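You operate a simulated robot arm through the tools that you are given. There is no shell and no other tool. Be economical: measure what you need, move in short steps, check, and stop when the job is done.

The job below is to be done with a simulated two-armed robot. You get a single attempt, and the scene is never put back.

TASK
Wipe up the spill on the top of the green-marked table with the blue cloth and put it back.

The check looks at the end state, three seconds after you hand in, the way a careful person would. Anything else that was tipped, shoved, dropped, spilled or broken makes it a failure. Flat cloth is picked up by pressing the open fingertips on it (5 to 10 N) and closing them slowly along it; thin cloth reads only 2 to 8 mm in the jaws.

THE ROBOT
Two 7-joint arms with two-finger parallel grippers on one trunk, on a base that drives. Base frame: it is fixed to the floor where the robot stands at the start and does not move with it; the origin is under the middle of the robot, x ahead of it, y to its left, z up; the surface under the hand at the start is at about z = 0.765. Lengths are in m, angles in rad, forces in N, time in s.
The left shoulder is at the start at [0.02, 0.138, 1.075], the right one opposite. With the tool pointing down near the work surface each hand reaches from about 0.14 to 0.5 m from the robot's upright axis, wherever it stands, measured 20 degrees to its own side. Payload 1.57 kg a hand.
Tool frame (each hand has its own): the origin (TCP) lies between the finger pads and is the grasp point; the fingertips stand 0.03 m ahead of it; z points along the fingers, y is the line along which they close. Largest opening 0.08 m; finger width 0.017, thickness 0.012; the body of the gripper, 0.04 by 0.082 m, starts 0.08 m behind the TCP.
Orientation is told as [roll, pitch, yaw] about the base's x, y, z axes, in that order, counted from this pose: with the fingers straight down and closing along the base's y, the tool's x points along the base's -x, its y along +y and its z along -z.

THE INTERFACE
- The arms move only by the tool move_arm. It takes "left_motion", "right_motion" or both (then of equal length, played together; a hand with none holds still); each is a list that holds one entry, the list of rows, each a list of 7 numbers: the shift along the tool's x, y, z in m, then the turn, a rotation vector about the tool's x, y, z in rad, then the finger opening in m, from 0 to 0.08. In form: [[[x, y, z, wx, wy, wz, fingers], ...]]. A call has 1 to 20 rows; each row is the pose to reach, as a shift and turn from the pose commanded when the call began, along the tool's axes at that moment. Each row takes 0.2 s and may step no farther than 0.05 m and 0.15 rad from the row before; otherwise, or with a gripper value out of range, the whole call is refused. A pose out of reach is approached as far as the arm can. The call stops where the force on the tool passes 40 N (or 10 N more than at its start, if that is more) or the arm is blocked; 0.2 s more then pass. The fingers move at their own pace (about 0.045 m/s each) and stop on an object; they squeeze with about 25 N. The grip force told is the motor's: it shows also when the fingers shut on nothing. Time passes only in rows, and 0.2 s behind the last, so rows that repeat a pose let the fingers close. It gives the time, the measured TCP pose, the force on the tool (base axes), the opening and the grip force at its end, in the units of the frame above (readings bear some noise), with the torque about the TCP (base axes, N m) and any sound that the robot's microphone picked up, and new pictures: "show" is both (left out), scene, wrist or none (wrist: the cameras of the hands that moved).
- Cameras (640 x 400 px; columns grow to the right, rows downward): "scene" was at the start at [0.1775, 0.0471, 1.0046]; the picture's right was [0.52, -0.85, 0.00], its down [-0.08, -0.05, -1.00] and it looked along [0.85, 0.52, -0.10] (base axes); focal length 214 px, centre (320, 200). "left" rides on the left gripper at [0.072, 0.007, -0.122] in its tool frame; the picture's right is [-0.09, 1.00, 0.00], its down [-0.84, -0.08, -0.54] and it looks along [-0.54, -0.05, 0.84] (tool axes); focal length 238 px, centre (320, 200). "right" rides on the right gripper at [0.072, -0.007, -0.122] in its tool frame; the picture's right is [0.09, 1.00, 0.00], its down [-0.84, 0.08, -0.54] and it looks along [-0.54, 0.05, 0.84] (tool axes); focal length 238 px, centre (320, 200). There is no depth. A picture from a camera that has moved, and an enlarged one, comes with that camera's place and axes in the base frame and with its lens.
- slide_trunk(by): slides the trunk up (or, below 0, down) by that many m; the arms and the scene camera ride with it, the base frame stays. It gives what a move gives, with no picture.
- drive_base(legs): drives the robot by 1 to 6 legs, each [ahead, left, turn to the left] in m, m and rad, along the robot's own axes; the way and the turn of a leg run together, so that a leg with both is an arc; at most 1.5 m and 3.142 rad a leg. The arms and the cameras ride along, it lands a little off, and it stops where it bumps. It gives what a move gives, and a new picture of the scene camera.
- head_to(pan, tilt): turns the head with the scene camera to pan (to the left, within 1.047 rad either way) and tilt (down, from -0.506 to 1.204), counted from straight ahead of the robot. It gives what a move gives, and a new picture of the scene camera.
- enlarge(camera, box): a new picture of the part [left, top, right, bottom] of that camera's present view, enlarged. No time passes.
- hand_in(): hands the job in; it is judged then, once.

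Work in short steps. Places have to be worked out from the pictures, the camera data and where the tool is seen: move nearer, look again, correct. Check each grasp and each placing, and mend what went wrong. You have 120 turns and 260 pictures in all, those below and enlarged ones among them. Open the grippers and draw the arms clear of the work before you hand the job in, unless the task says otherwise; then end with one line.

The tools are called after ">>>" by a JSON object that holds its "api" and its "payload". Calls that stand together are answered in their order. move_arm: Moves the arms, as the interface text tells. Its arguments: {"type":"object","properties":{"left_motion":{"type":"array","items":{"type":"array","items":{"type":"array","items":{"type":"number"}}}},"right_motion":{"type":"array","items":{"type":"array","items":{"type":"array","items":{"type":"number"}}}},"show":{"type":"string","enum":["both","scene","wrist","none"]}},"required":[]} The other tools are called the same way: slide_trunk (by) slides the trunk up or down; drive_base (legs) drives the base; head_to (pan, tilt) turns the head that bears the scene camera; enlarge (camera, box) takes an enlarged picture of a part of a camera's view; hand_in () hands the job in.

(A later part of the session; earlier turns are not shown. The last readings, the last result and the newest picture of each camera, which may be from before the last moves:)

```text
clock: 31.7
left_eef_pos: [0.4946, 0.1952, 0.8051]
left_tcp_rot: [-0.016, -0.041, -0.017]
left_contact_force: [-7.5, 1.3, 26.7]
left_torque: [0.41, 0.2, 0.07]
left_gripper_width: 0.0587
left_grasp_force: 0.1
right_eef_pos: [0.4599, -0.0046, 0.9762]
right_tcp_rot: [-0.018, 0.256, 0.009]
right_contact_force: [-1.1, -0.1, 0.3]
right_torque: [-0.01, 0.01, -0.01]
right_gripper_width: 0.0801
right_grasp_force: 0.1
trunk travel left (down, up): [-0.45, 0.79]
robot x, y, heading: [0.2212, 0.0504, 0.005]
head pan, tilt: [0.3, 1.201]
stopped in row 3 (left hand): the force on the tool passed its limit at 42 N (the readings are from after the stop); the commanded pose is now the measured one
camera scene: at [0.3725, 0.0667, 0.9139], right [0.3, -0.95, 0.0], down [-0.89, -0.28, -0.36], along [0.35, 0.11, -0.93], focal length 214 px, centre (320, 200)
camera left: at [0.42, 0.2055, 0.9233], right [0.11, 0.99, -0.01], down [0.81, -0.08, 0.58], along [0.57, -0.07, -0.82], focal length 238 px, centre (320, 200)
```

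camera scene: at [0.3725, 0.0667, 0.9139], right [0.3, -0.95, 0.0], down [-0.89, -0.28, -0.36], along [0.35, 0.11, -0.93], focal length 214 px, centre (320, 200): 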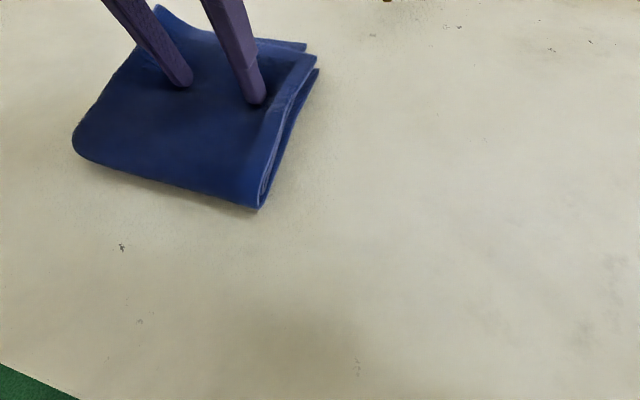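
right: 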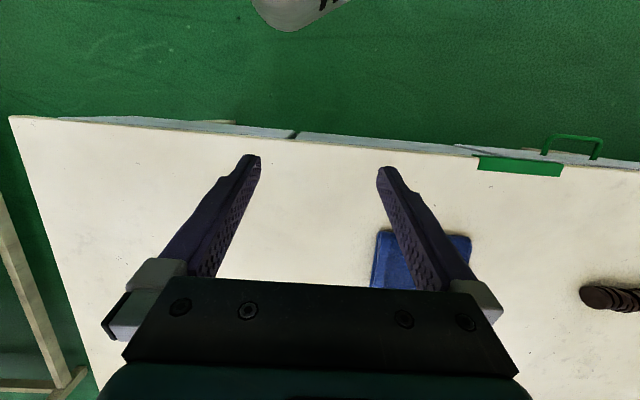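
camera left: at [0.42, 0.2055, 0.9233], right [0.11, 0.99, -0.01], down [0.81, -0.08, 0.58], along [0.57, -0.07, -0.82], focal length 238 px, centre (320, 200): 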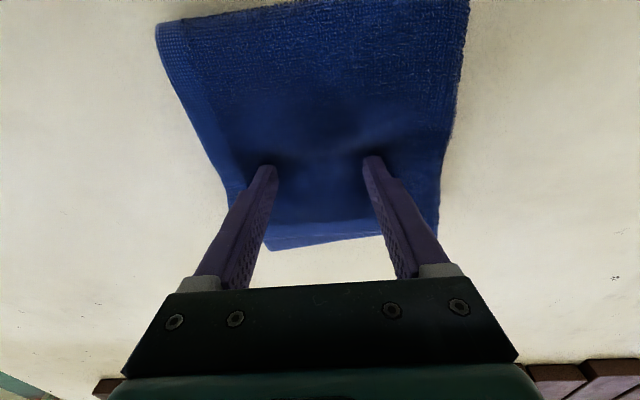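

Contact at TCP z≈0.809 (6 N); pressed a bit too hard, so I back off 3 mm and close slowly.

>>> {"api": "move_arm", "payload": {"left_motion": [[[0, 0, -0.003, 0, 0, 0, 0.058], [0, 0, -0.003, 0, 0, 0, 0.05], [0, 0, -0.003, 0, 0, 0, 0.042], [0, 0, -0.003, 0, 0, 0, 0.034], [0, 0, -0.003, 0, 0, 0, 0.026], [0, 0, -0.003, 0, 0, 0, 0.018], [0, 0, -0.003, 0, 0, 0, 0.01], [0, 0, -0.003, 0, 0, 0, 0.0], [0, 0, -0.003, 0, 0, 0, 0.0], [0, 0, -0.003, 0, 0, 0, 0.0]]], "show": "both"}}

```text
clock: 33.9
left_eef_pos: [0.4948, 0.1949, 0.8067]
left_tcp_rot: [-0.017, -0.038, -0.015]
left_contact_force: [-1.1, -0.1, 13.8]
left_torque: [0.03, 0.03, 0.0]
left_gripper_width: 0.0146
left_grasp_force: 24.6
right_eef_pos: [0.462, -0.0044, 0.9769]
right_tcp_rot: [-0.017, 0.259, 0.008]
right_contact_force: [0.7, -0.1, -0.1]
right_torque: [-0.01, 0.0, 0.02]
right_gripper_width: 0.08
right_grasp_force: 0.0
trunk travel left (down, up): [-0.45, 0.79]
robot x, y, heading: [0.2216, 0.048, 0.001]
head pan, tilt: [0.3, 1.201]
camera scene: at [0.373, 0.0662, 0.9139], right [0.3, -0.95, 0.0], down [-0.89, -0.28, -0.36], along [0.35, 0.11, -0.93], focal length 214 px, centre (320, 200)
camera left: at [0.4201, 0.2051, 0.9251], right [0.11, 0.99, -0.01], down [0.81, -0.08, 0.58], along [0.57, -0.07, -0.82], focal length 238 px, centre (320, 200)
```

scene: 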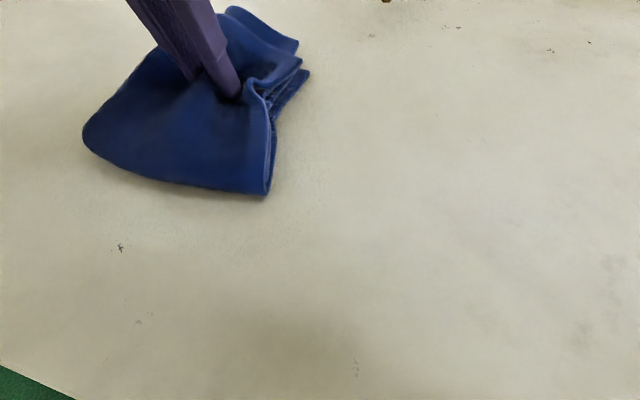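
left: 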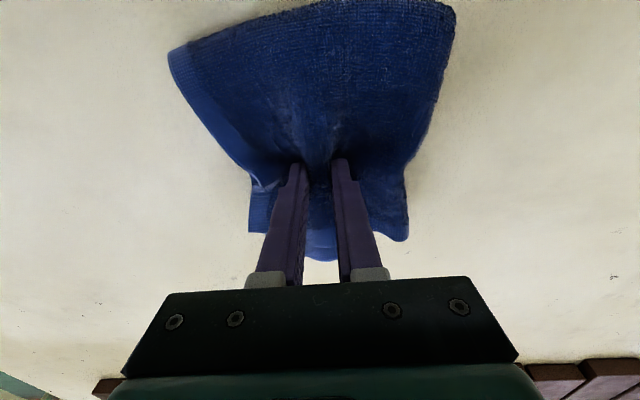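

The cloth is gripped (about 15 mm of gathered folds). I'll lift a little and move the hand forward 9 cm, away from the rod's line.

>>> {"api": "move_arm", "payload": {"left_motion": [[[0, 0, -0.01, 0, 0, 0, 0], [0, 0, -0.02, 0, 0, 0, 0], [-0.015, 0, -0.025, 0, 0, 0, 0], [-0.03, 0, -0.025, 0, 0.005, 0, 0], [-0.045, 0, -0.025, 0, 0.01, 0, 0], [-0.06, 0, -0.025, 0, 0.015, 0, 0], [-0.075, 0, -0.025, 0, 0.02, 0, 0], [-0.09, 0, -0.025, 0, 0.03, 0, 0], [-0.1, 0, -0.025, 0, 0.03, 0, 0], [-0.1, 0, -0.025, 0, 0.03, 0, 0]]], "show": "both"}}

```text
clock: 36.1
left_eef_pos: [0.5927, 0.1941, 0.8347]
left_tcp_rot: [-0.017, -0.009, -0.015]
left_contact_force: [-0.3, 0.8, -0.2]
left_torque: [0.01, 0.02, 0.04]
left_gripper_width: 0.0139
left_grasp_force: 25.1
right_eef_pos: [0.462, -0.005, 0.9777]
right_tcp_rot: [-0.02, 0.256, 0.006]
right_contact_force: [-0.2, -0.4, 0.3]
right_torque: [-0.03, -0.02, -0.02]
right_gripper_width: 0.08
right_grasp_force: 0.2
trunk travel left (down, up): [-0.45, 0.79]
robot x, y, heading: [0.2206, 0.048, 0.0]
head pan, tilt: [0.3, 1.201]
camera scene: at [0.3724, 0.0658, 0.9138], right [0.3, -0.95, 0.0], down [-0.89, -0.28, -0.36], along [0.35, 0.11, -0.93], focal length 214 px, centre (320, 200)
camera left: at [0.5222, 0.2038, 0.9564], right [0.11, 0.99, -0.02], down [0.83, -0.08, 0.55], along [0.55, -0.07, -0.83], focal length 238 px, centre (320, 200)
```

scene: 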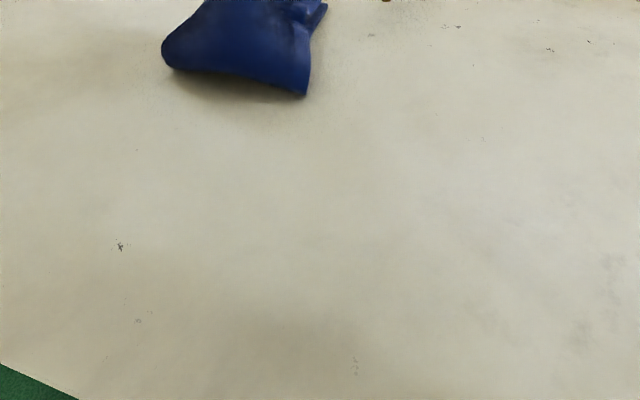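
left: 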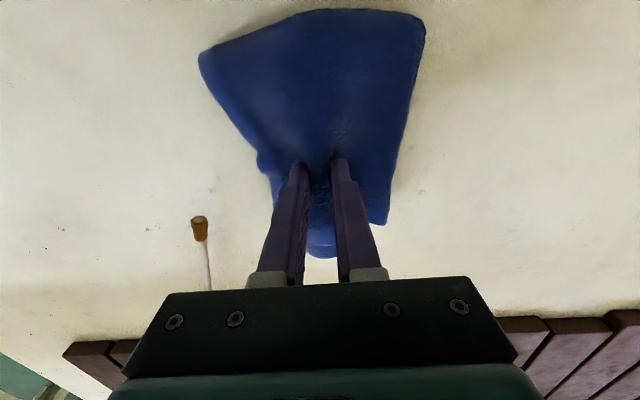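

The whole folded cloth is lifted. I'll raise it 5 cm more to clear everything, then drive left towards the puddle.

>>> {"api": "move_arm", "payload": {"left_motion": [[[0, 0, -0.015, 0, 0, 0, 0], [0, 0, -0.03, 0, 0, 0, 0], [0, 0, -0.045, 0, 0, 0, 0], [0, 0, -0.06, 0, 0, 0, 0]]], "show": "none"}}

>>> {"api": "drive_base", "payload": {"legs": [[0, 0.3, 0]]}}

>>> {"api": "head_to", "payload": {"pan": 0.5, "tilt": 0.7}}

```text
clock: 37.1
left_eef_pos: [0.5934, 0.1947, 0.8942]
left_tcp_rot: [-0.017, -0.009, -0.016]
left_contact_force: [-0.5, -0.9, -0.7]
left_torque: [-0.01, 0.02, 0.03]
left_gripper_width: 0.0133
left_grasp_force: 24.9
right_eef_pos: [0.4611, -0.0052, 0.9764]
right_tcp_rot: [-0.019, 0.255, 0.007]
right_contact_force: [-0.3, 0.2, -0.5]
right_torque: [-0.02, 0.0, 0.03]
right_gripper_width: 0.0801
right_grasp_force: 0.0
trunk travel left (down, up): [-0.45, 0.79]
robot x, y, heading: [0.2247, 0.0452, 0.001]
head pan, tilt: [0.3, 1.201]
```

```text
clock: 39.1
left_eef_pos: [0.5911, 0.4932, 0.895]
left_tcp_rot: [-0.016, -0.009, -0.018]
left_contact_force: [-0.9, 0.2, -0.5]
left_torque: [0.02, 0.01, 0.01]
left_gripper_width: 0.0135
left_grasp_force: 25.5
right_eef_pos: [0.461, 0.2931, 0.9761]
right_tcp_rot: [-0.019, 0.258, 0.006]
right_contact_force: [-0.7, 0.6, -0.3]
right_torque: [-0.02, 0.01, -0.01]
right_gripper_width: 0.08
right_grasp_force: 0.1
trunk travel left (down, up): [-0.45, 0.79]
robot x, y, heading: [0.2189, 0.3518, -0.002]
head pan, tilt: [0.3, 1.201]
camera scene: at [0.3725, 0.3643, 0.9138], right [0.29, -0.96, 0.0], down [-0.89, -0.27, -0.36], along [0.35, 0.11, -0.93], focal length 214 px, centre (320, 200)
```

scene: 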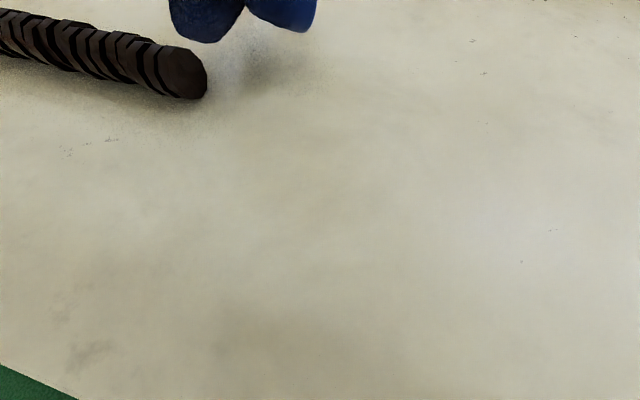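

```text
clock: 40.1
left_eef_pos: [0.5933, 0.4935, 0.8937]
left_tcp_rot: [-0.017, -0.011, -0.019]
left_contact_force: [-0.1, 0.0, -0.1]
left_torque: [0.0, -0.02, 0.0]
left_gripper_width: 0.0135
left_grasp_force: 25.1
right_eef_pos: [0.4614, 0.2924, 0.9769]
right_tcp_rot: [-0.02, 0.258, 0.006]
right_contact_force: [0.2, -0.2, -0.7]
right_torque: [0.01, 0.02, 0.0]
right_gripper_width: 0.0799
right_grasp_force: 0.1
trunk travel left (down, up): [-0.45, 0.79]
robot x, y, heading: [0.2192, 0.3449, -0.0]
head pan, tilt: [0.499, 0.7]
camera scene: at [0.3937, 0.3881, 0.9497], right [0.48, -0.88, 0.0], down [-0.57, -0.31, -0.76], along [0.67, 0.36, -0.64], focal length 214 px, centre (320, 200)
```

scene: 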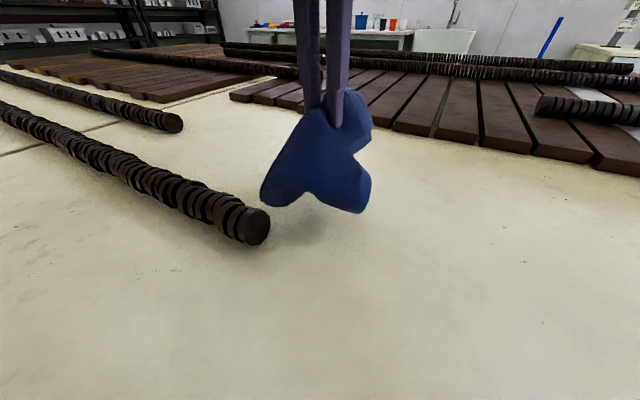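

The cloth hangs freely, bottom at about z 0.81. I drive ahead 0.1 next and look for the puddle with the wrist and scene cameras.

>>> {"api": "drive_base", "payload": {"legs": [[0.09, 0.0, 0]]}}

>>> {"api": "head_to", "payload": {"pan": 0.9, "tilt": 0.6}}

>>> {"api": "enlarge", "payload": {"camera": "left", "box": [0, 0, 640, 400]}}

```text
clock: 41.2
left_eef_pos: [0.6819, 0.4932, 0.8954]
left_tcp_rot: [-0.016, -0.011, -0.018]
left_contact_force: [0.4, -0.2, 0.3]
left_torque: [-0.04, -0.01, 0.0]
left_gripper_width: 0.0136
left_grasp_force: 24.5
right_eef_pos: [0.5506, 0.2925, 0.9764]
right_tcp_rot: [-0.017, 0.256, 0.005]
right_contact_force: [-0.1, 0.0, -0.1]
right_torque: [-0.03, 0.02, 0.01]
right_gripper_width: 0.0801
right_grasp_force: 0.0
trunk travel left (down, up): [-0.45, 0.79]
robot x, y, heading: [0.3095, 0.346, -0.001]
head pan, tilt: [0.499, 0.7]
camera scene: at [0.4831, 0.3881, 0.9499], right [0.48, -0.88, 0.0], down [-0.57, -0.31, -0.77], along [0.67, 0.37, -0.64], focal length 214 px, centre (320, 200)
```

scene: 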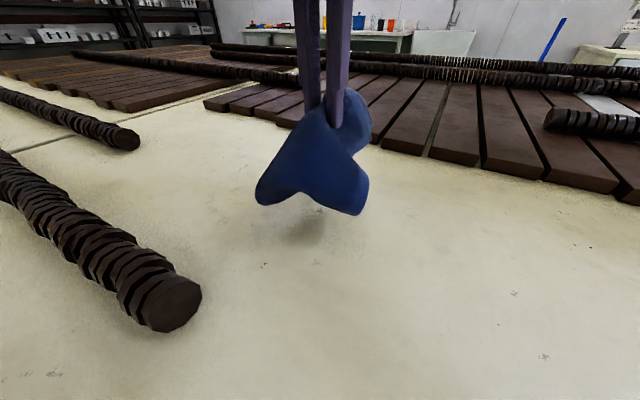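

```text
clock: 42.0
left_eef_pos: [0.6803, 0.4939, 0.8953]
left_tcp_rot: [-0.016, -0.009, -0.02]
left_contact_force: [0.4, -0.5, -0.1]
left_torque: [0.03, 0.04, 0.04]
left_gripper_width: 0.0137
left_grasp_force: 24.9
right_eef_pos: [0.5491, 0.2927, 0.9757]
right_tcp_rot: [-0.02, 0.255, 0.004]
right_contact_force: [-0.5, -0.1, -0.2]
right_torque: [-0.01, 0.03, -0.01]
right_gripper_width: 0.0799
right_grasp_force: 0.1
trunk travel left (down, up): [-0.45, 0.79]
robot x, y, heading: [0.3067, 0.3511, 0.001]
head pan, tilt: [0.901, 0.6]
camera scene: at [0.4631, 0.4166, 0.9584], right [0.78, -0.62, 0.0], down [-0.35, -0.44, -0.82], along [0.51, 0.65, -0.57], focal length 214 px, centre (320, 200)
```

scene: 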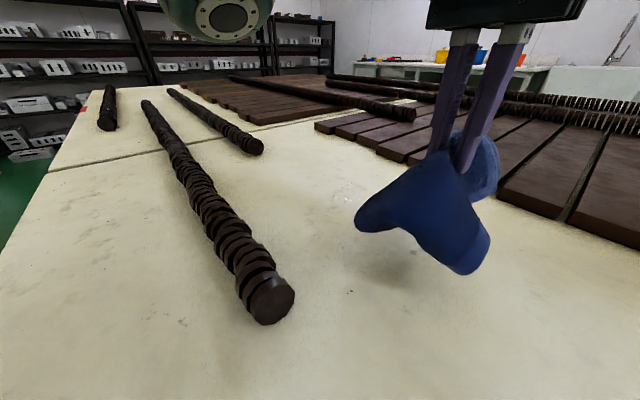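

```text
1.00 times, centred on (320, 200) of left (not enlarged: the box is as wide or as high as the picture)
camera zoom: at [0.6109, 0.5026, 1.0157], right [0.11, 0.99, -0.02], down [0.83, -0.08, 0.55], along [0.55, -0.07, -0.83], focal length 238 px, centre (320, 200)
```

zoom: 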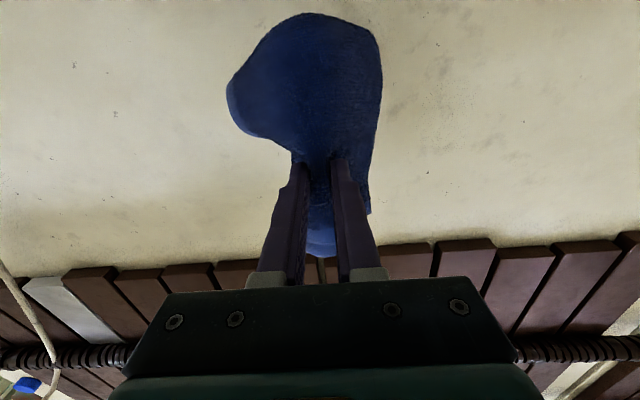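

I see a glint at (345, 193). Enlarging for the puddle's outline.

>>> {"api": "enlarge", "payload": {"camera": "scene", "box": [285, 160, 381, 220]}}

>>> {"api": "enlarge", "payload": {"camera": "left", "box": [380, 20, 540, 120]}}

```text
6.67 times, centred on (333, 190) of scene
camera zoom: at [0.4631, 0.4166, 0.9584], right [0.78, -0.62, 0.0], down [-0.35, -0.44, -0.82], along [0.51, 0.65, -0.57], focal length 1430 px, centre (233, 267)
```

zoom: 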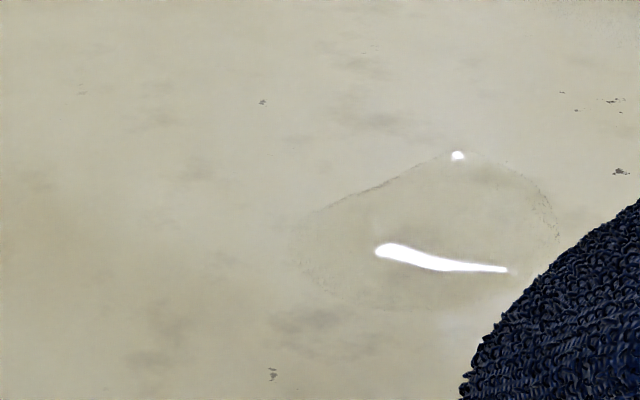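

```text
4.00 times, centred on (460, 70) of left
camera zoom: at [0.6109, 0.5026, 1.0157], right [0.11, 0.99, -0.02], down [0.83, -0.08, 0.55], along [0.55, -0.07, -0.83], focal length 953 px, centre (-240, 720)
```

zoom: 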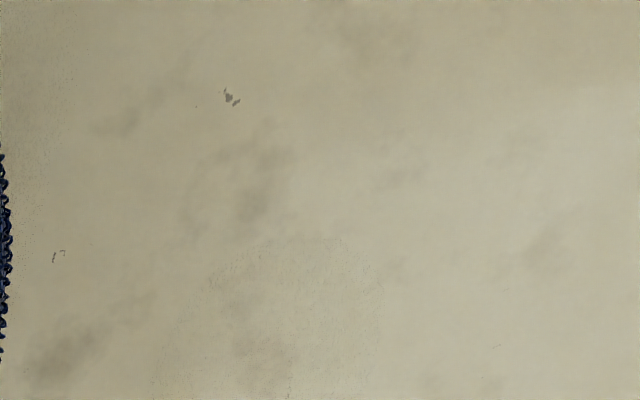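

The puddle is about 8 cm wide, centred at (0.685, 0.62). Driving left 0.125 puts the cloth above it.

>>> {"api": "drive_base", "payload": {"legs": [[0, 0.12, 0]]}}

>>> {"api": "move_arm", "payload": {"left_motion": [[[0, 0, 0.015, 0, 0, 0, 0], [0, 0, 0.03, 0, 0, 0, 0], [0, 0, 0.045, 0, 0, 0, 0], [0, 0, 0.06, 0, 0, 0, 0], [0, 0, 0.07, 0, 0, 0, 0], [0, 0, 0.07, 0, 0, 0, 0]]], "show": "both"}}

```text
clock: 43.3
left_eef_pos: [0.6798, 0.6125, 0.8944]
left_tcp_rot: [-0.016, -0.009, -0.018]
left_contact_force: [0.3, 0.0, 0.0]
left_torque: [-0.02, 0.01, 0.01]
left_gripper_width: 0.0135
left_grasp_force: 25.7
right_eef_pos: [0.5492, 0.4145, 0.977]
right_tcp_rot: [-0.018, 0.258, 0.005]
right_contact_force: [-0.4, 0.6, 0.3]
right_torque: [0.03, -0.01, 0.01]
right_gripper_width: 0.0801
right_grasp_force: 0.0
trunk travel left (down, up): [-0.45, 0.79]
robot x, y, heading: [0.3114, 0.47, -0.003]
head pan, tilt: [0.901, 0.6]
camera scene: at [0.4631, 0.5368, 0.9585], right [0.78, -0.62, 0.0], down [-0.35, -0.44, -0.83], along [0.51, 0.65, -0.56], focal length 214 px, centre (320, 200)
```

scene: 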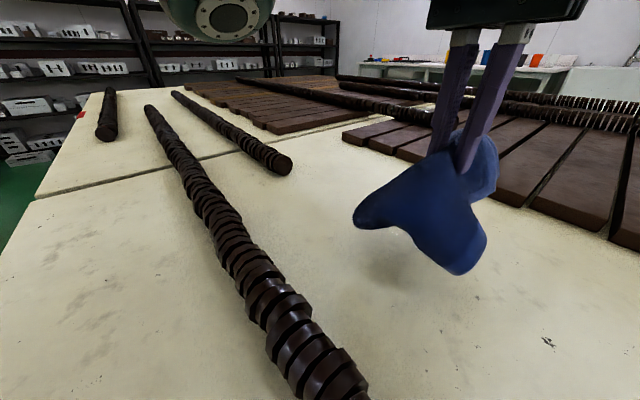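

```text
clock: 44.7
left_eef_pos: [0.6819, 0.6105, 0.8255]
left_tcp_rot: [-0.017, -0.008, -0.02]
left_contact_force: [0.1, 0.1, 1.5]
left_torque: [-0.02, 0.01, 0.03]
left_gripper_width: 0.0136
left_grasp_force: 25.3
right_eef_pos: [0.549, 0.4121, 0.9759]
right_tcp_rot: [-0.019, 0.258, 0.006]
right_contact_force: [-0.3, 0.1, 0.4]
right_torque: [0.0, 0.0, 0.05]
right_gripper_width: 0.0799
right_grasp_force: 0.0
trunk travel left (down, up): [-0.45, 0.79]
robot x, y, heading: [0.3084, 0.4672, -0.002]
head pan, tilt: [0.901, 0.6]
camera scene: at [0.4632, 0.5365, 0.9585], right [0.78, -0.62, 0.0], down [-0.35, -0.44, -0.83], along [0.51, 0.65, -0.56], focal length 214 px, centre (320, 200)
camera left: at [0.6115, 0.6213, 0.946], right [0.11, 0.99, -0.02], down [0.83, -0.08, 0.55], along [0.55, -0.07, -0.83], focal length 238 px, centre (320, 200)
```

scene: 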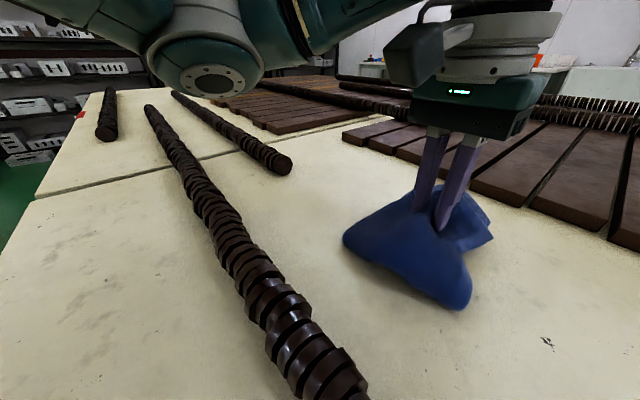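
left: 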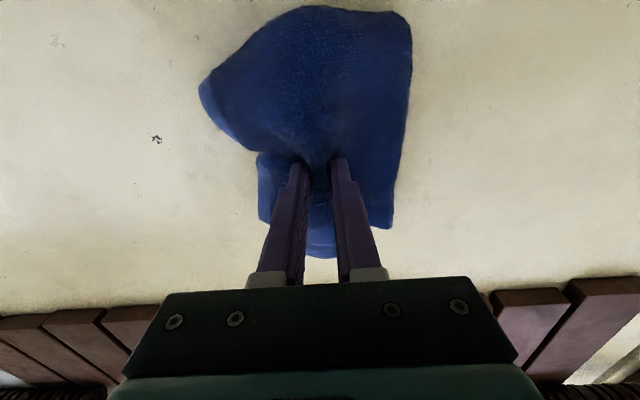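

Cloth is touching. I lower about 1.2 cm for a light press and sweep back and forth in y and x.

>>> {"api": "move_arm", "payload": {"left_motion": [[[0, 0, 0.006, 0, 0, 0, 0], [0, 0, 0.012, 0, 0, 0, 0], [0, 0, 0.014, 0, 0, 0, 0]]], "show": "none"}}

>>> {"api": "move_arm", "payload": {"left_motion": [[[0, 0.015, 0, 0, 0, 0, 0], [0, 0.03, 0, 0, 0, 0, 0], [0, 0.045, 0, 0, 0, 0, 0], [0, 0.055, 0, 0, 0, 0, 0], [-0.015, 0.05, 0, 0, 0, 0, 0], [-0.03, 0.04, 0, 0, 0, 0, 0], [-0.035, 0.025, 0, 0, 0, 0, 0], [-0.035, 0.01, 0, 0, 0, 0, 0], [-0.035, -0.005, 0, 0, 0, 0, 0], [-0.035, -0.02, 0, 0, 0, 0, 0], [-0.03, -0.03, 0, 0, 0, 0, 0], [-0.015, -0.035, 0, 0, 0, 0, 0], [0, -0.035, 0, 0, 0, 0, 0], [0, -0.02, 0, 0, 0, 0, 0], [0, -0.005, 0, 0, 0, 0, 0], [0, 0.01, 0, 0, 0, 0, 0]]], "show": "both"}}

```text
clock: 45.5
left_eef_pos: [0.6829, 0.6116, 0.8123]
left_tcp_rot: [-0.02, -0.011, -0.02]
left_contact_force: [-7.7, -0.1, 23.6]
left_torque: [-0.19, 0.19, -0.03]
left_gripper_width: 0.0139
left_grasp_force: 24.7
right_eef_pos: [0.55, 0.4128, 0.9768]
right_tcp_rot: [-0.017, 0.256, 0.005]
right_contact_force: [-0.2, 0.6, 0.4]
right_torque: [-0.01, 0.0, 0.01]
right_gripper_width: 0.08
right_grasp_force: 0.1
trunk travel left (down, up): [-0.45, 0.79]
robot x, y, heading: [0.3094, 0.4726, -0.001]
head pan, tilt: [0.901, 0.6]
```

```text
clock: 48.9
left_eef_pos: [0.6828, 0.62, 0.8118]
left_tcp_rot: [-0.02, -0.008, -0.02]
left_contact_force: [0.2, -3.0, 9.5]
left_torque: [-0.17, 0.01, -0.03]
left_gripper_width: 0.0137
left_grasp_force: 24.9
right_eef_pos: [0.5503, 0.4129, 0.9755]
right_tcp_rot: [-0.018, 0.256, 0.005]
right_contact_force: [0.1, 0.3, -0.6]
right_torque: [-0.05, 0.0, 0.05]
right_gripper_width: 0.0801
right_grasp_force: 0.0
trunk travel left (down, up): [-0.45, 0.79]
robot x, y, heading: [0.3085, 0.4692, 0.003]
head pan, tilt: [0.901, 0.6]
camera scene: at [0.4638, 0.5361, 0.9586], right [0.78, -0.62, 0.0], down [-0.35, -0.44, -0.83], along [0.51, 0.65, -0.56], focal length 214 px, centre (320, 200)
camera left: at [0.6122, 0.6309, 0.932], right [0.11, 0.99, -0.02], down [0.83, -0.08, 0.55], along [0.55, -0.08, -0.83], focal length 238 px, centre (320, 200)
```

scene: 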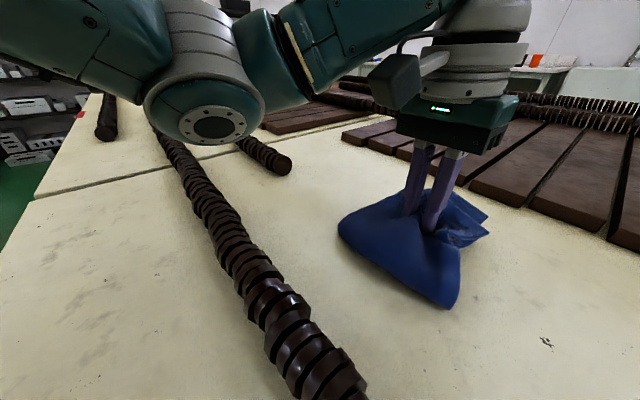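
left: 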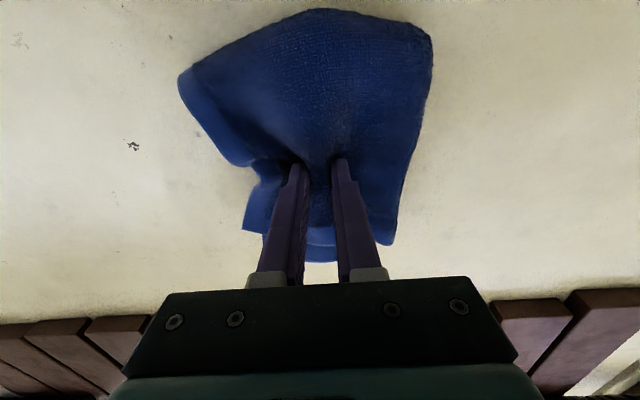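

Sweep went well (about 10 N). One more pass covering the near side, then lift and drive back to look.

>>> {"api": "move_arm", "payload": {"left_motion": [[[0.015, 0.01, 0, 0, 0, 0, 0], [0.03, 0.01, 0, 0, 0, 0, 0], [0.035, 0.025, 0, 0, 0, 0, 0], [0.035, 0.04, 0, 0, 0, 0, 0], [0.02, 0.045, 0, 0, 0, 0, 0], [0.005, 0.04, 0, 0, 0, 0, 0], [0.005, 0.025, 0, 0, 0, 0, 0], [0.015, 0.01, 0, 0, 0, 0, 0], [0.03, -0.005, 0, 0, 0, 0, 0], [0.035, -0.02, 0, 0, 0, 0, 0], [0.025, -0.035, 0, 0, 0, 0, 0], [0.01, -0.04, 0, 0, 0, 0, 0], [-0.005, -0.03, 0, 0, 0, 0, 0], [-0.015, -0.015, 0, 0, 0, 0, 0], [-0.015, 0, 0, 0, 0, 0, 0], [0, 0, 0, 0, 0, 0, 0]]], "show": "none"}}

>>> {"api": "move_arm", "payload": {"left_motion": [[[0, 0, -0.015, 0, 0, 0, 0], [0, 0, -0.03, 0, 0, 0, 0], [0, 0, -0.045, 0, 0, 0, 0], [0, 0, -0.06, 0, 0, 0, 0], [0, 0, -0.075, 0, 0, 0, 0], [0, 0, -0.085, 0, 0, 0, 0]]], "show": "none"}}

>>> {"api": "drive_base", "payload": {"legs": [[0, -0.12, 0]]}}

>>> {"api": "enlarge", "payload": {"camera": "scene", "box": [285, 160, 381, 220]}}

```text
clock: 52.3
left_eef_pos: [0.6838, 0.6218, 0.8108]
left_tcp_rot: [-0.018, -0.011, -0.018]
left_contact_force: [2.9, 0.2, 8.8]
left_torque: [-0.03, -0.11, 0.03]
left_gripper_width: 0.0136
left_grasp_force: 24.8
right_eef_pos: [0.5511, 0.4137, 0.9765]
right_tcp_rot: [-0.019, 0.257, 0.005]
right_contact_force: [-0.3, 0.3, -0.2]
right_torque: [0.0, -0.02, 0.04]
right_gripper_width: 0.0801
right_grasp_force: 0.0
trunk travel left (down, up): [-0.45, 0.79]
robot x, y, heading: [0.3138, 0.4683, 0.005]
head pan, tilt: [0.901, 0.6]
```

```text
clock: 53.7
left_eef_pos: [0.6822, 0.6222, 0.895]
left_tcp_rot: [-0.017, -0.007, -0.018]
left_contact_force: [0.7, 0.1, -0.8]
left_torque: [-0.03, -0.01, -0.01]
left_gripper_width: 0.0134
left_grasp_force: 25.5
right_eef_pos: [0.5505, 0.4119, 0.9774]
right_tcp_rot: [-0.02, 0.254, 0.005]
right_contact_force: [-0.9, -0.9, 0.9]
right_torque: [-0.01, 0.02, 0.0]
right_gripper_width: 0.0801
right_grasp_force: 0.0
trunk travel left (down, up): [-0.45, 0.79]
robot x, y, heading: [0.3089, 0.4665, -0.004]
head pan, tilt: [0.901, 0.6]
```

```text
clock: 54.9
left_eef_pos: [0.6814, 0.5037, 0.8951]
left_tcp_rot: [-0.018, -0.008, -0.018]
left_contact_force: [0.0, 0.6, 0.3]
left_torque: [0.03, 0.01, 0.03]
left_gripper_width: 0.0137
left_grasp_force: 25.4
right_eef_pos: [0.5498, 0.2934, 0.9772]
right_tcp_rot: [-0.018, 0.256, 0.006]
right_contact_force: [0.2, -0.5, -0.2]
right_torque: [0.0, -0.01, 0.03]
right_gripper_width: 0.0799
right_grasp_force: 0.1
trunk travel left (down, up): [-0.45, 0.79]
robot x, y, heading: [0.3078, 0.3468, 0.003]
head pan, tilt: [0.901, 0.6]
camera scene: at [0.463, 0.4173, 0.9584], right [0.78, -0.62, 0.0], down [-0.35, -0.44, -0.82], along [0.51, 0.65, -0.57], focal length 214 px, centre (320, 200)
```

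scene: 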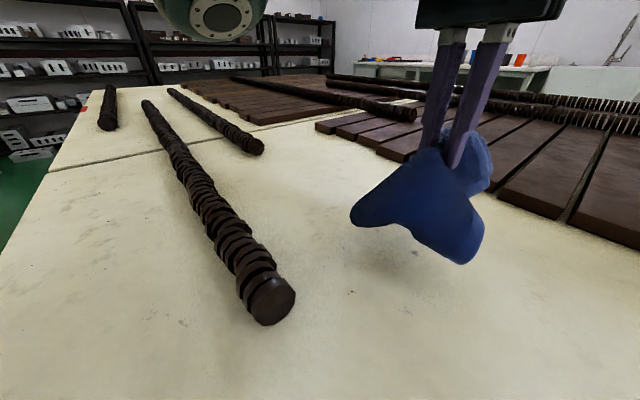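

```text
6.67 times, centred on (333, 190) of scene
camera zoom: at [0.463, 0.4173, 0.9584], right [0.78, -0.62, 0.0], down [-0.35, -0.44, -0.82], along [0.51, 0.65, -0.57], focal length 1430 px, centre (233, 267)
```

zoom: 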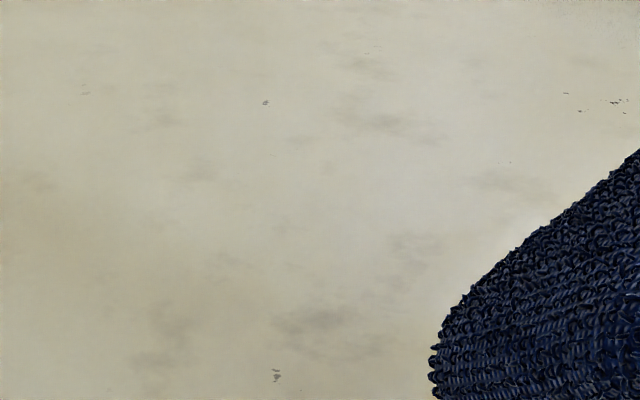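

The outline and glints are gone. I'll drive back the way I came and re-check the hidden part from there.

>>> {"api": "drive_base", "payload": {"legs": [[-0.09, 0, 0], [0, -0.3, 0]]}}

>>> {"api": "enlarge", "payload": {"camera": "scene", "box": [240, 80, 400, 180]}}

```text
clock: 57.7
left_eef_pos: [0.5914, 0.2026, 0.8956]
left_tcp_rot: [-0.018, -0.01, -0.019]
left_contact_force: [0.1, 0.1, -1.5]
left_torque: [0.02, 0.02, 0.01]
left_gripper_width: 0.0133
left_grasp_force: 24.7
right_eef_pos: [0.4585, -0.0073, 0.9763]
right_tcp_rot: [-0.02, 0.257, 0.004]
right_contact_force: [0.8, -0.5, -0.6]
right_torque: [0.01, 0.0, 0.01]
right_gripper_width: 0.0798
right_grasp_force: 0.1
trunk travel left (down, up): [-0.45, 0.79]
robot x, y, heading: [0.2179, 0.0514, -0.0]
head pan, tilt: [0.901, 0.6]
camera scene: at [0.3725, 0.1178, 0.9584], right [0.78, -0.62, 0.0], down [-0.35, -0.44, -0.82], along [0.51, 0.65, -0.57], focal length 214 px, centre (320, 200)
```

scene: 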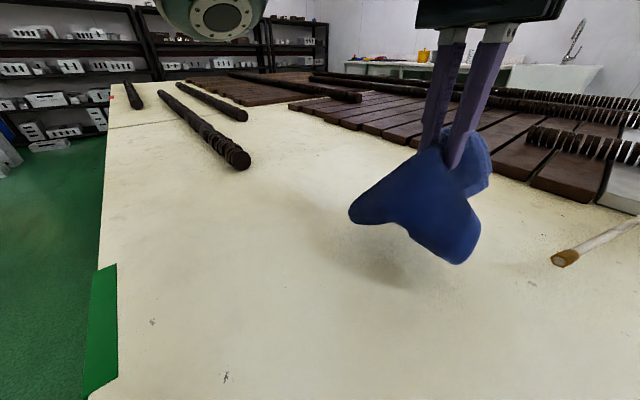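

```text
4.00 times, centred on (320, 130) of scene
camera zoom: at [0.3725, 0.1178, 0.9584], right [0.78, -0.62, 0.0], down [-0.35, -0.44, -0.82], along [0.51, 0.65, -0.57], focal length 858 px, centre (320, 480)
```

zoom: 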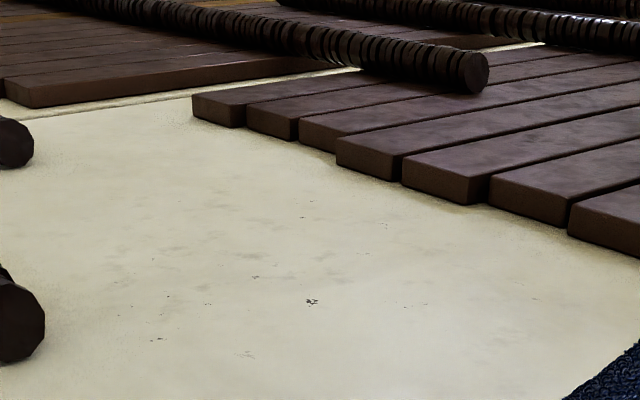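

The table is clean. Now I bring the cloth back to its grip place (0.494, 0.195) and lower it.

>>> {"api": "move_arm", "payload": {"left_motion": [[[0.015, 0, 0, 0, 0, 0, 0], [0.03, 0, 0, 0, -0.005, 0, 0], [0.045, 0, 0, 0, -0.01, 0, 0], [0.06, -0.003, 0, 0, -0.015, 0, 0], [0.075, -0.005, 0, 0, -0.02, 0, 0], [0.088, -0.007, 0.0, 0, -0.025, 0, 0], [0.097, -0.007, 0.015, 0, -0.028, 0, 0], [0.097, -0.007, 0.03, 0, -0.028, 0, 0], [0.097, -0.007, 0.045, 0, -0.028, 0, 0], [0.097, -0.007, 0.06, 0, -0.028, 0, 0], [0.097, -0.007, 0.07, 0, -0.028, 0, 0], [0.097, -0.007, 0.08, 0, -0.028, 0, 0], [0.097, -0.007, 0.084, 0, -0.028, 0, 0]]], "show": "wrist"}}

>>> {"api": "head_to", "payload": {"pan": 0.3, "tilt": 1.2}}

```text
clock: 60.5
left_eef_pos: [0.495, 0.1968, 0.8127]
left_tcp_rot: [-0.019, -0.039, -0.019]
left_contact_force: [-6.8, 0.0, 25.4]
left_torque: [-0.19, 0.22, 0.0]
left_gripper_width: 0.0135
left_grasp_force: 25.0
right_eef_pos: [0.4595, -0.0054, 0.9759]
right_tcp_rot: [-0.018, 0.257, 0.005]
right_contact_force: [0.7, 0.2, 0.1]
right_torque: [-0.01, 0.02, 0.01]
right_gripper_width: 0.08
right_grasp_force: 0.1
trunk travel left (down, up): [-0.45, 0.79]
robot x, y, heading: [0.2184, 0.0475, -0.001]
head pan, tilt: [0.901, 0.6]
camera left: at [0.421, 0.208, 0.9311], right [0.11, 0.99, -0.02], down [0.81, -0.08, 0.58], along [0.57, -0.08, -0.82], focal length 238 px, centre (320, 200)
```

left: 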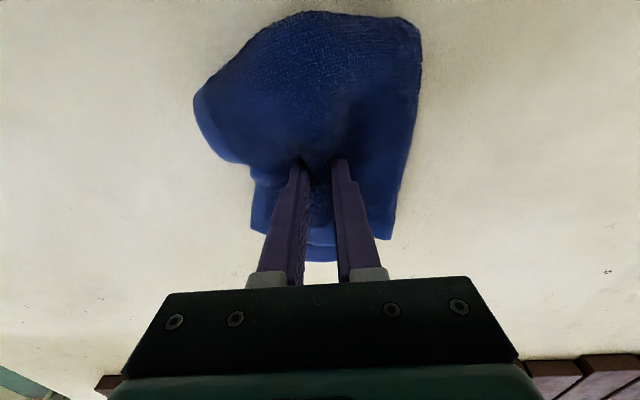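

```text
clock: 61.5
left_eef_pos: [0.4955, 0.1978, 0.8123]
left_tcp_rot: [-0.017, -0.037, -0.019]
left_contact_force: [-7.4, 0.0, 33.6]
left_torque: [-0.25, 0.24, 0.02]
left_gripper_width: 0.0136
left_grasp_force: 25.3
right_eef_pos: [0.4597, -0.0053, 0.9763]
right_tcp_rot: [-0.016, 0.256, 0.005]
right_contact_force: [0.2, 0.4, -0.5]
right_torque: [-0.02, 0.0, 0.01]
right_gripper_width: 0.08
right_grasp_force: 0.1
trunk travel left (down, up): [-0.45, 0.79]
robot x, y, heading: [0.2188, 0.0525, -0.008]
head pan, tilt: [0.3, 1.201]
camera scene: at [0.3711, 0.0662, 0.914], right [0.29, -0.96, 0.0], down [-0.89, -0.27, -0.36], along [0.35, 0.11, -0.93], focal length 214 px, centre (320, 200)
```

scene: 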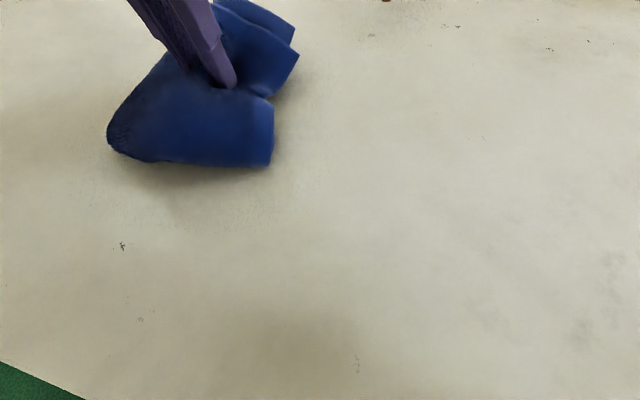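

The near flap is tucked under. I'll lift 3 cm, set down 5 cm nearer and drag forward to unroll it before opening.

>>> {"api": "move_arm", "payload": {"left_motion": [[[0, 0, -0.015, 0, 0, 0, 0], [0, 0, -0.03, 0, 0, 0, 0], [0.015, 0, -0.035, 0, 0, 0, 0], [0.03, 0, -0.035, 0, 0, 0, 0], [0.045, 0, -0.03, 0, 0, 0, 0], [0.055, 0, -0.018, 0, 0, 0, 0], [0.055, 0, -0.006, 0, 0, 0, 0], [0.055, 0, -0.001, 0, 0, 0, 0], [0.045, 0, -0.001, 0, 0, 0, 0], [0.033, 0, -0.001, 0, 0, 0, 0], [0.02, 0, -0.001, 0, 0, 0, 0], [0.01, 0, -0.001, 0, 0, 0, 0], [0, 0, -0.001, 0, 0, 0, 0], [0, 0, -0.001, 0, 0, 0, 0]]], "show": "both"}}

```text
clock: 64.5
left_eef_pos: [0.4967, 0.198, 0.8121]
left_tcp_rot: [-0.017, -0.036, -0.019]
left_contact_force: [-4.7, 1.4, 15.9]
left_torque: [-0.09, 0.12, -0.01]
left_gripper_width: 0.0134
left_grasp_force: 24.8
right_eef_pos: [0.4592, -0.0053, 0.9764]
right_tcp_rot: [-0.017, 0.257, 0.005]
right_contact_force: [0.5, -0.2, -0.5]
right_torque: [-0.01, 0.0, -0.02]
right_gripper_width: 0.0803
right_grasp_force: 0.1
trunk travel left (down, up): [-0.45, 0.79]
robot x, y, heading: [0.2184, 0.0497, -0.006]
head pan, tilt: [0.3, 1.201]
camera scene: at [0.3707, 0.0659, 0.9138], right [0.29, -0.96, 0.0], down [-0.89, -0.27, -0.36], along [0.35, 0.11, -0.93], focal length 214 px, centre (320, 200)
camera left: at [0.4212, 0.2077, 0.9311], right [0.11, 0.99, -0.01], down [0.81, -0.08, 0.57], along [0.57, -0.07, -0.82], focal length 238 px, centre (320, 200)
```

scene: 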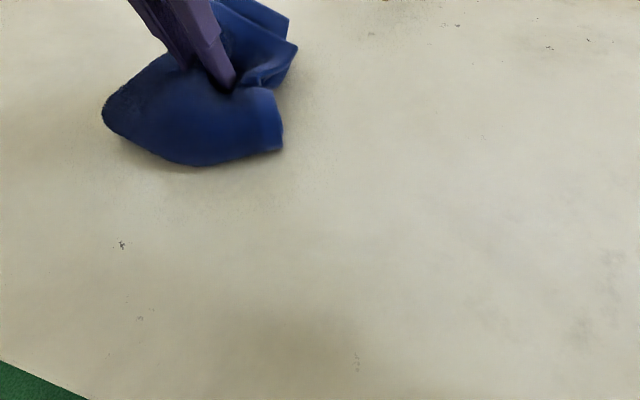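
left: 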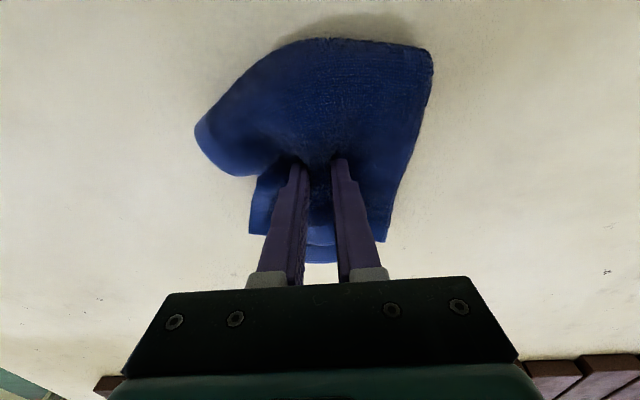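

The near part now bulges rather than tucks. I'll open slowly, then raise the hand and look.

>>> {"api": "move_arm", "payload": {"left_motion": [[[0, 0, -0.003, 0, 0, 0, 0.02], [0, 0, -0.003, 0, 0, 0, 0.03], [0, 0, -0.003, 0, 0, 0, 0.04], [0, 0, -0.003, 0, 0, 0, 0.05], [0, 0, -0.003, 0, 0, 0, 0.06], [0, 0, -0.003, 0, 0, 0, 0.06], [0, 0, -0.015, 0, 0, 0, 0.06], [0, 0, -0.03, 0, 0, 0, 0.06], [0, 0, -0.045, 0, 0, 0, 0.06], [0, 0, -0.06, 0, 0, 0, 0.06], [0, 0, -0.075, 0, 0, 0, 0.06], [0, 0, -0.09, 0, 0, 0, 0.06]]], "show": "both"}}

```text
clock: 67.1
left_eef_pos: [0.4916, 0.1994, 0.9026]
left_tcp_rot: [-0.017, -0.037, -0.02]
left_contact_force: [-0.8, -0.9, 0.2]
left_torque: [-0.01, 0.03, -0.06]
left_gripper_width: 0.0602
left_grasp_force: 0.1
right_eef_pos: [0.4598, -0.0058, 0.9754]
right_tcp_rot: [-0.02, 0.257, 0.003]
right_contact_force: [-0.4, 0.1, -0.1]
right_torque: [-0.02, 0.0, 0.0]
right_gripper_width: 0.0799
right_grasp_force: 0.1
trunk travel left (down, up): [-0.45, 0.79]
robot x, y, heading: [0.22, 0.0496, -0.002]
head pan, tilt: [0.3, 1.201]
camera scene: at [0.3711, 0.0654, 0.9138], right [0.29, -0.96, 0.0], down [-0.89, -0.27, -0.36], along [0.35, 0.11, -0.93], focal length 214 px, centre (320, 200)
camera left: at [0.4177, 0.2089, 1.0205], right [0.11, 0.99, -0.01], down [0.82, -0.08, 0.57], along [0.57, -0.07, -0.82], focal length 238 px, centre (320, 200)
```

scene: 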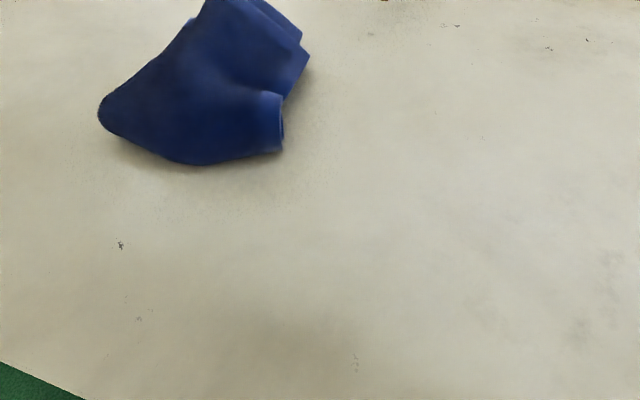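
left: 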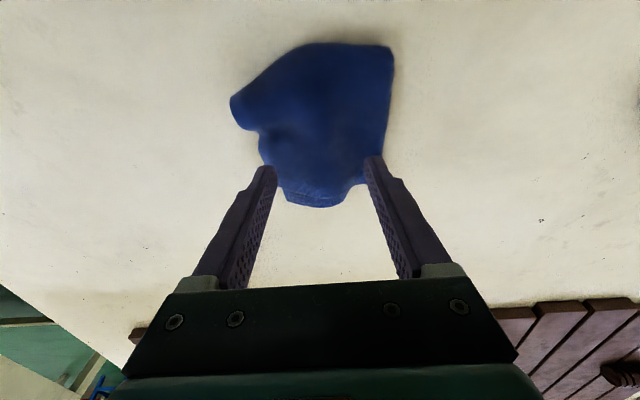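

The cloth is back but lies ~3 cm too far ahead and a bit bunched (x 0.43–0.60). I'll press open fingertips on its near part and draw it gently back.

>>> {"api": "move_arm", "payload": {"left_motion": [[[0.01, 0, 0, 0, 0, 0, 0.06], [0.02, 0, 0, 0, 0, 0, 0.07], [0.025, 0, 0.015, 0, 0, 0, 0.07], [0.025, 0, 0.03, 0, 0, 0, 0.07], [0.025, 0, 0.045, 0, 0, 0, 0.07], [0.025, 0, 0.06, 0, 0, 0, 0.07], [0.025, 0, 0.07, 0, 0, 0, 0.07], [0.025, 0, 0.08, 0, 0, 0, 0.07], [0.025, 0, 0.087, 0, 0, 0, 0.07], [0.025, 0, 0.091, 0, 0, 0, 0.07]]], "show": "both"}}

```text
clock: 69.3
left_eef_pos: [0.4702, 0.1991, 0.8109]
left_tcp_rot: [-0.018, -0.036, -0.019]
left_contact_force: [0.2, 0.0, 3.5]
left_torque: [0.03, 0.0, -0.03]
left_gripper_width: 0.0697
left_grasp_force: 0.2
right_eef_pos: [0.4594, -0.0064, 0.9764]
right_tcp_rot: [-0.017, 0.257, 0.004]
right_contact_force: [0.2, 0.5, -0.4]
right_torque: [0.04, 0.0, -0.02]
right_gripper_width: 0.0802
right_grasp_force: 0.1
trunk travel left (down, up): [-0.45, 0.79]
robot x, y, heading: [0.218, 0.0511, -0.004]
head pan, tilt: [0.3, 1.201]
camera scene: at [0.3711, 0.0655, 0.9139], right [0.29, -0.96, 0.0], down [-0.89, -0.27, -0.36], along [0.35, 0.11, -0.93], focal length 214 px, centre (320, 200)
camera left: at [0.3962, 0.2081, 0.9293], right [0.11, 0.99, -0.01], down [0.81, -0.08, 0.57], along [0.57, -0.07, -0.82], focal length 238 px, centre (320, 200)
```

scene: 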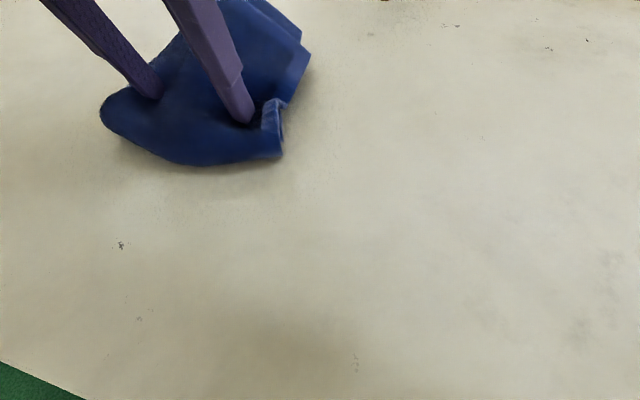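
left: 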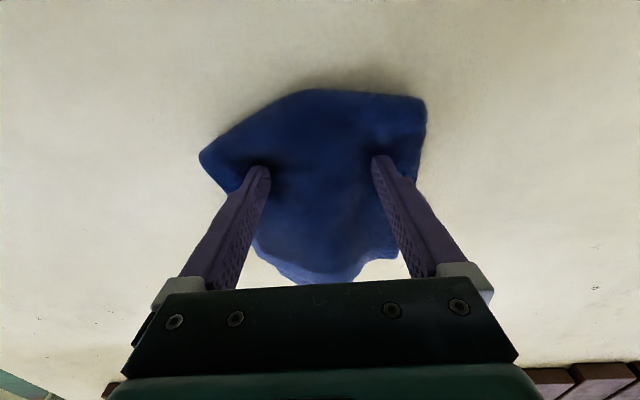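

Light contact (3.5 N) on the near part; press 2 mm more and drag 4 cm towards the robot.

>>> {"api": "move_arm", "payload": {"left_motion": [[[0, 0, 0.002, 0, 0, 0, 0.07], [0.01, 0, 0.002, 0, 0, 0, 0.07], [0.02, 0, 0.002, 0, 0, 0, 0.07], [0.03, 0, 0.002, 0, 0, 0, 0.075], [0.04, 0, 0.002, 0, 0, 0, 0.08], [0.04, 0, -0.013, 0, 0, 0, 0.08], [0.04, 0, -0.028, 0, 0, 0, 0.08], [0.04, 0, -0.043, 0, 0, 0, 0.08], [0.04, 0, -0.058, 0, 0, 0, 0.08], [0.04, 0, -0.073, 0, 0, 0, 0.08], [0.04, 0, -0.09, 0, 0, 0, 0.08]]], "show": "both"}}

```text
clock: 71.7
left_eef_pos: [0.4301, 0.1991, 0.9007]
left_tcp_rot: [-0.016, -0.034, -0.018]
left_contact_force: [-0.1, 0.2, 0.3]
left_torque: [-0.01, 0.02, -0.02]
left_gripper_width: 0.08
left_grasp_force: 0.2
left hand out of reach, approached as far as the arm can: row 8, 9, 10, 11
right_eef_pos: [0.4594, -0.0062, 0.9758]
right_tcp_rot: [-0.018, 0.255, 0.002]
right_contact_force: [0.0, 0.3, -0.1]
right_torque: [0.0, 0.01, -0.05]
right_gripper_width: 0.0799
right_grasp_force: 0.0
trunk travel left (down, up): [-0.45, 0.79]
robot x, y, heading: [0.2174, 0.0479, -0.001]
head pan, tilt: [0.3, 1.201]
camera scene: at [0.3711, 0.0655, 0.9138], right [0.29, -0.96, 0.0], down [-0.89, -0.27, -0.36], along [0.35, 0.11, -0.93], focal length 214 px, centre (320, 200)
camera left: at [0.3571, 0.2092, 1.0186], right [0.11, 0.99, -0.01], down [0.82, -0.08, 0.57], along [0.57, -0.07, -0.82], focal length 238 px, centre (320, 200)
```

scene: 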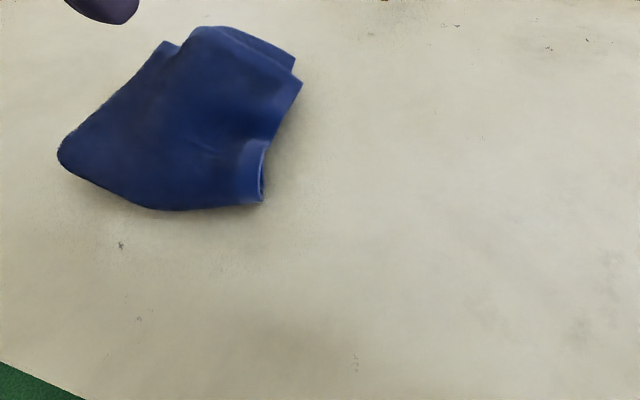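
left: 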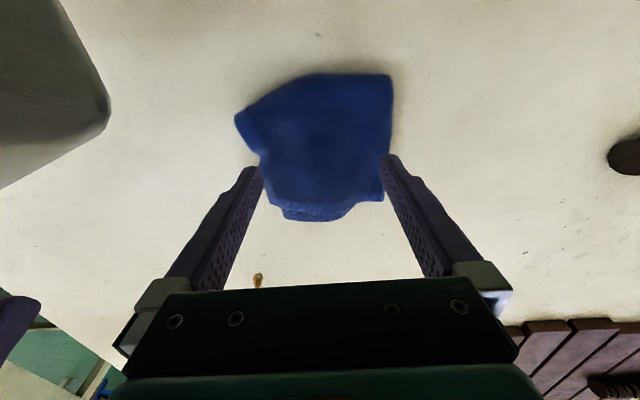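

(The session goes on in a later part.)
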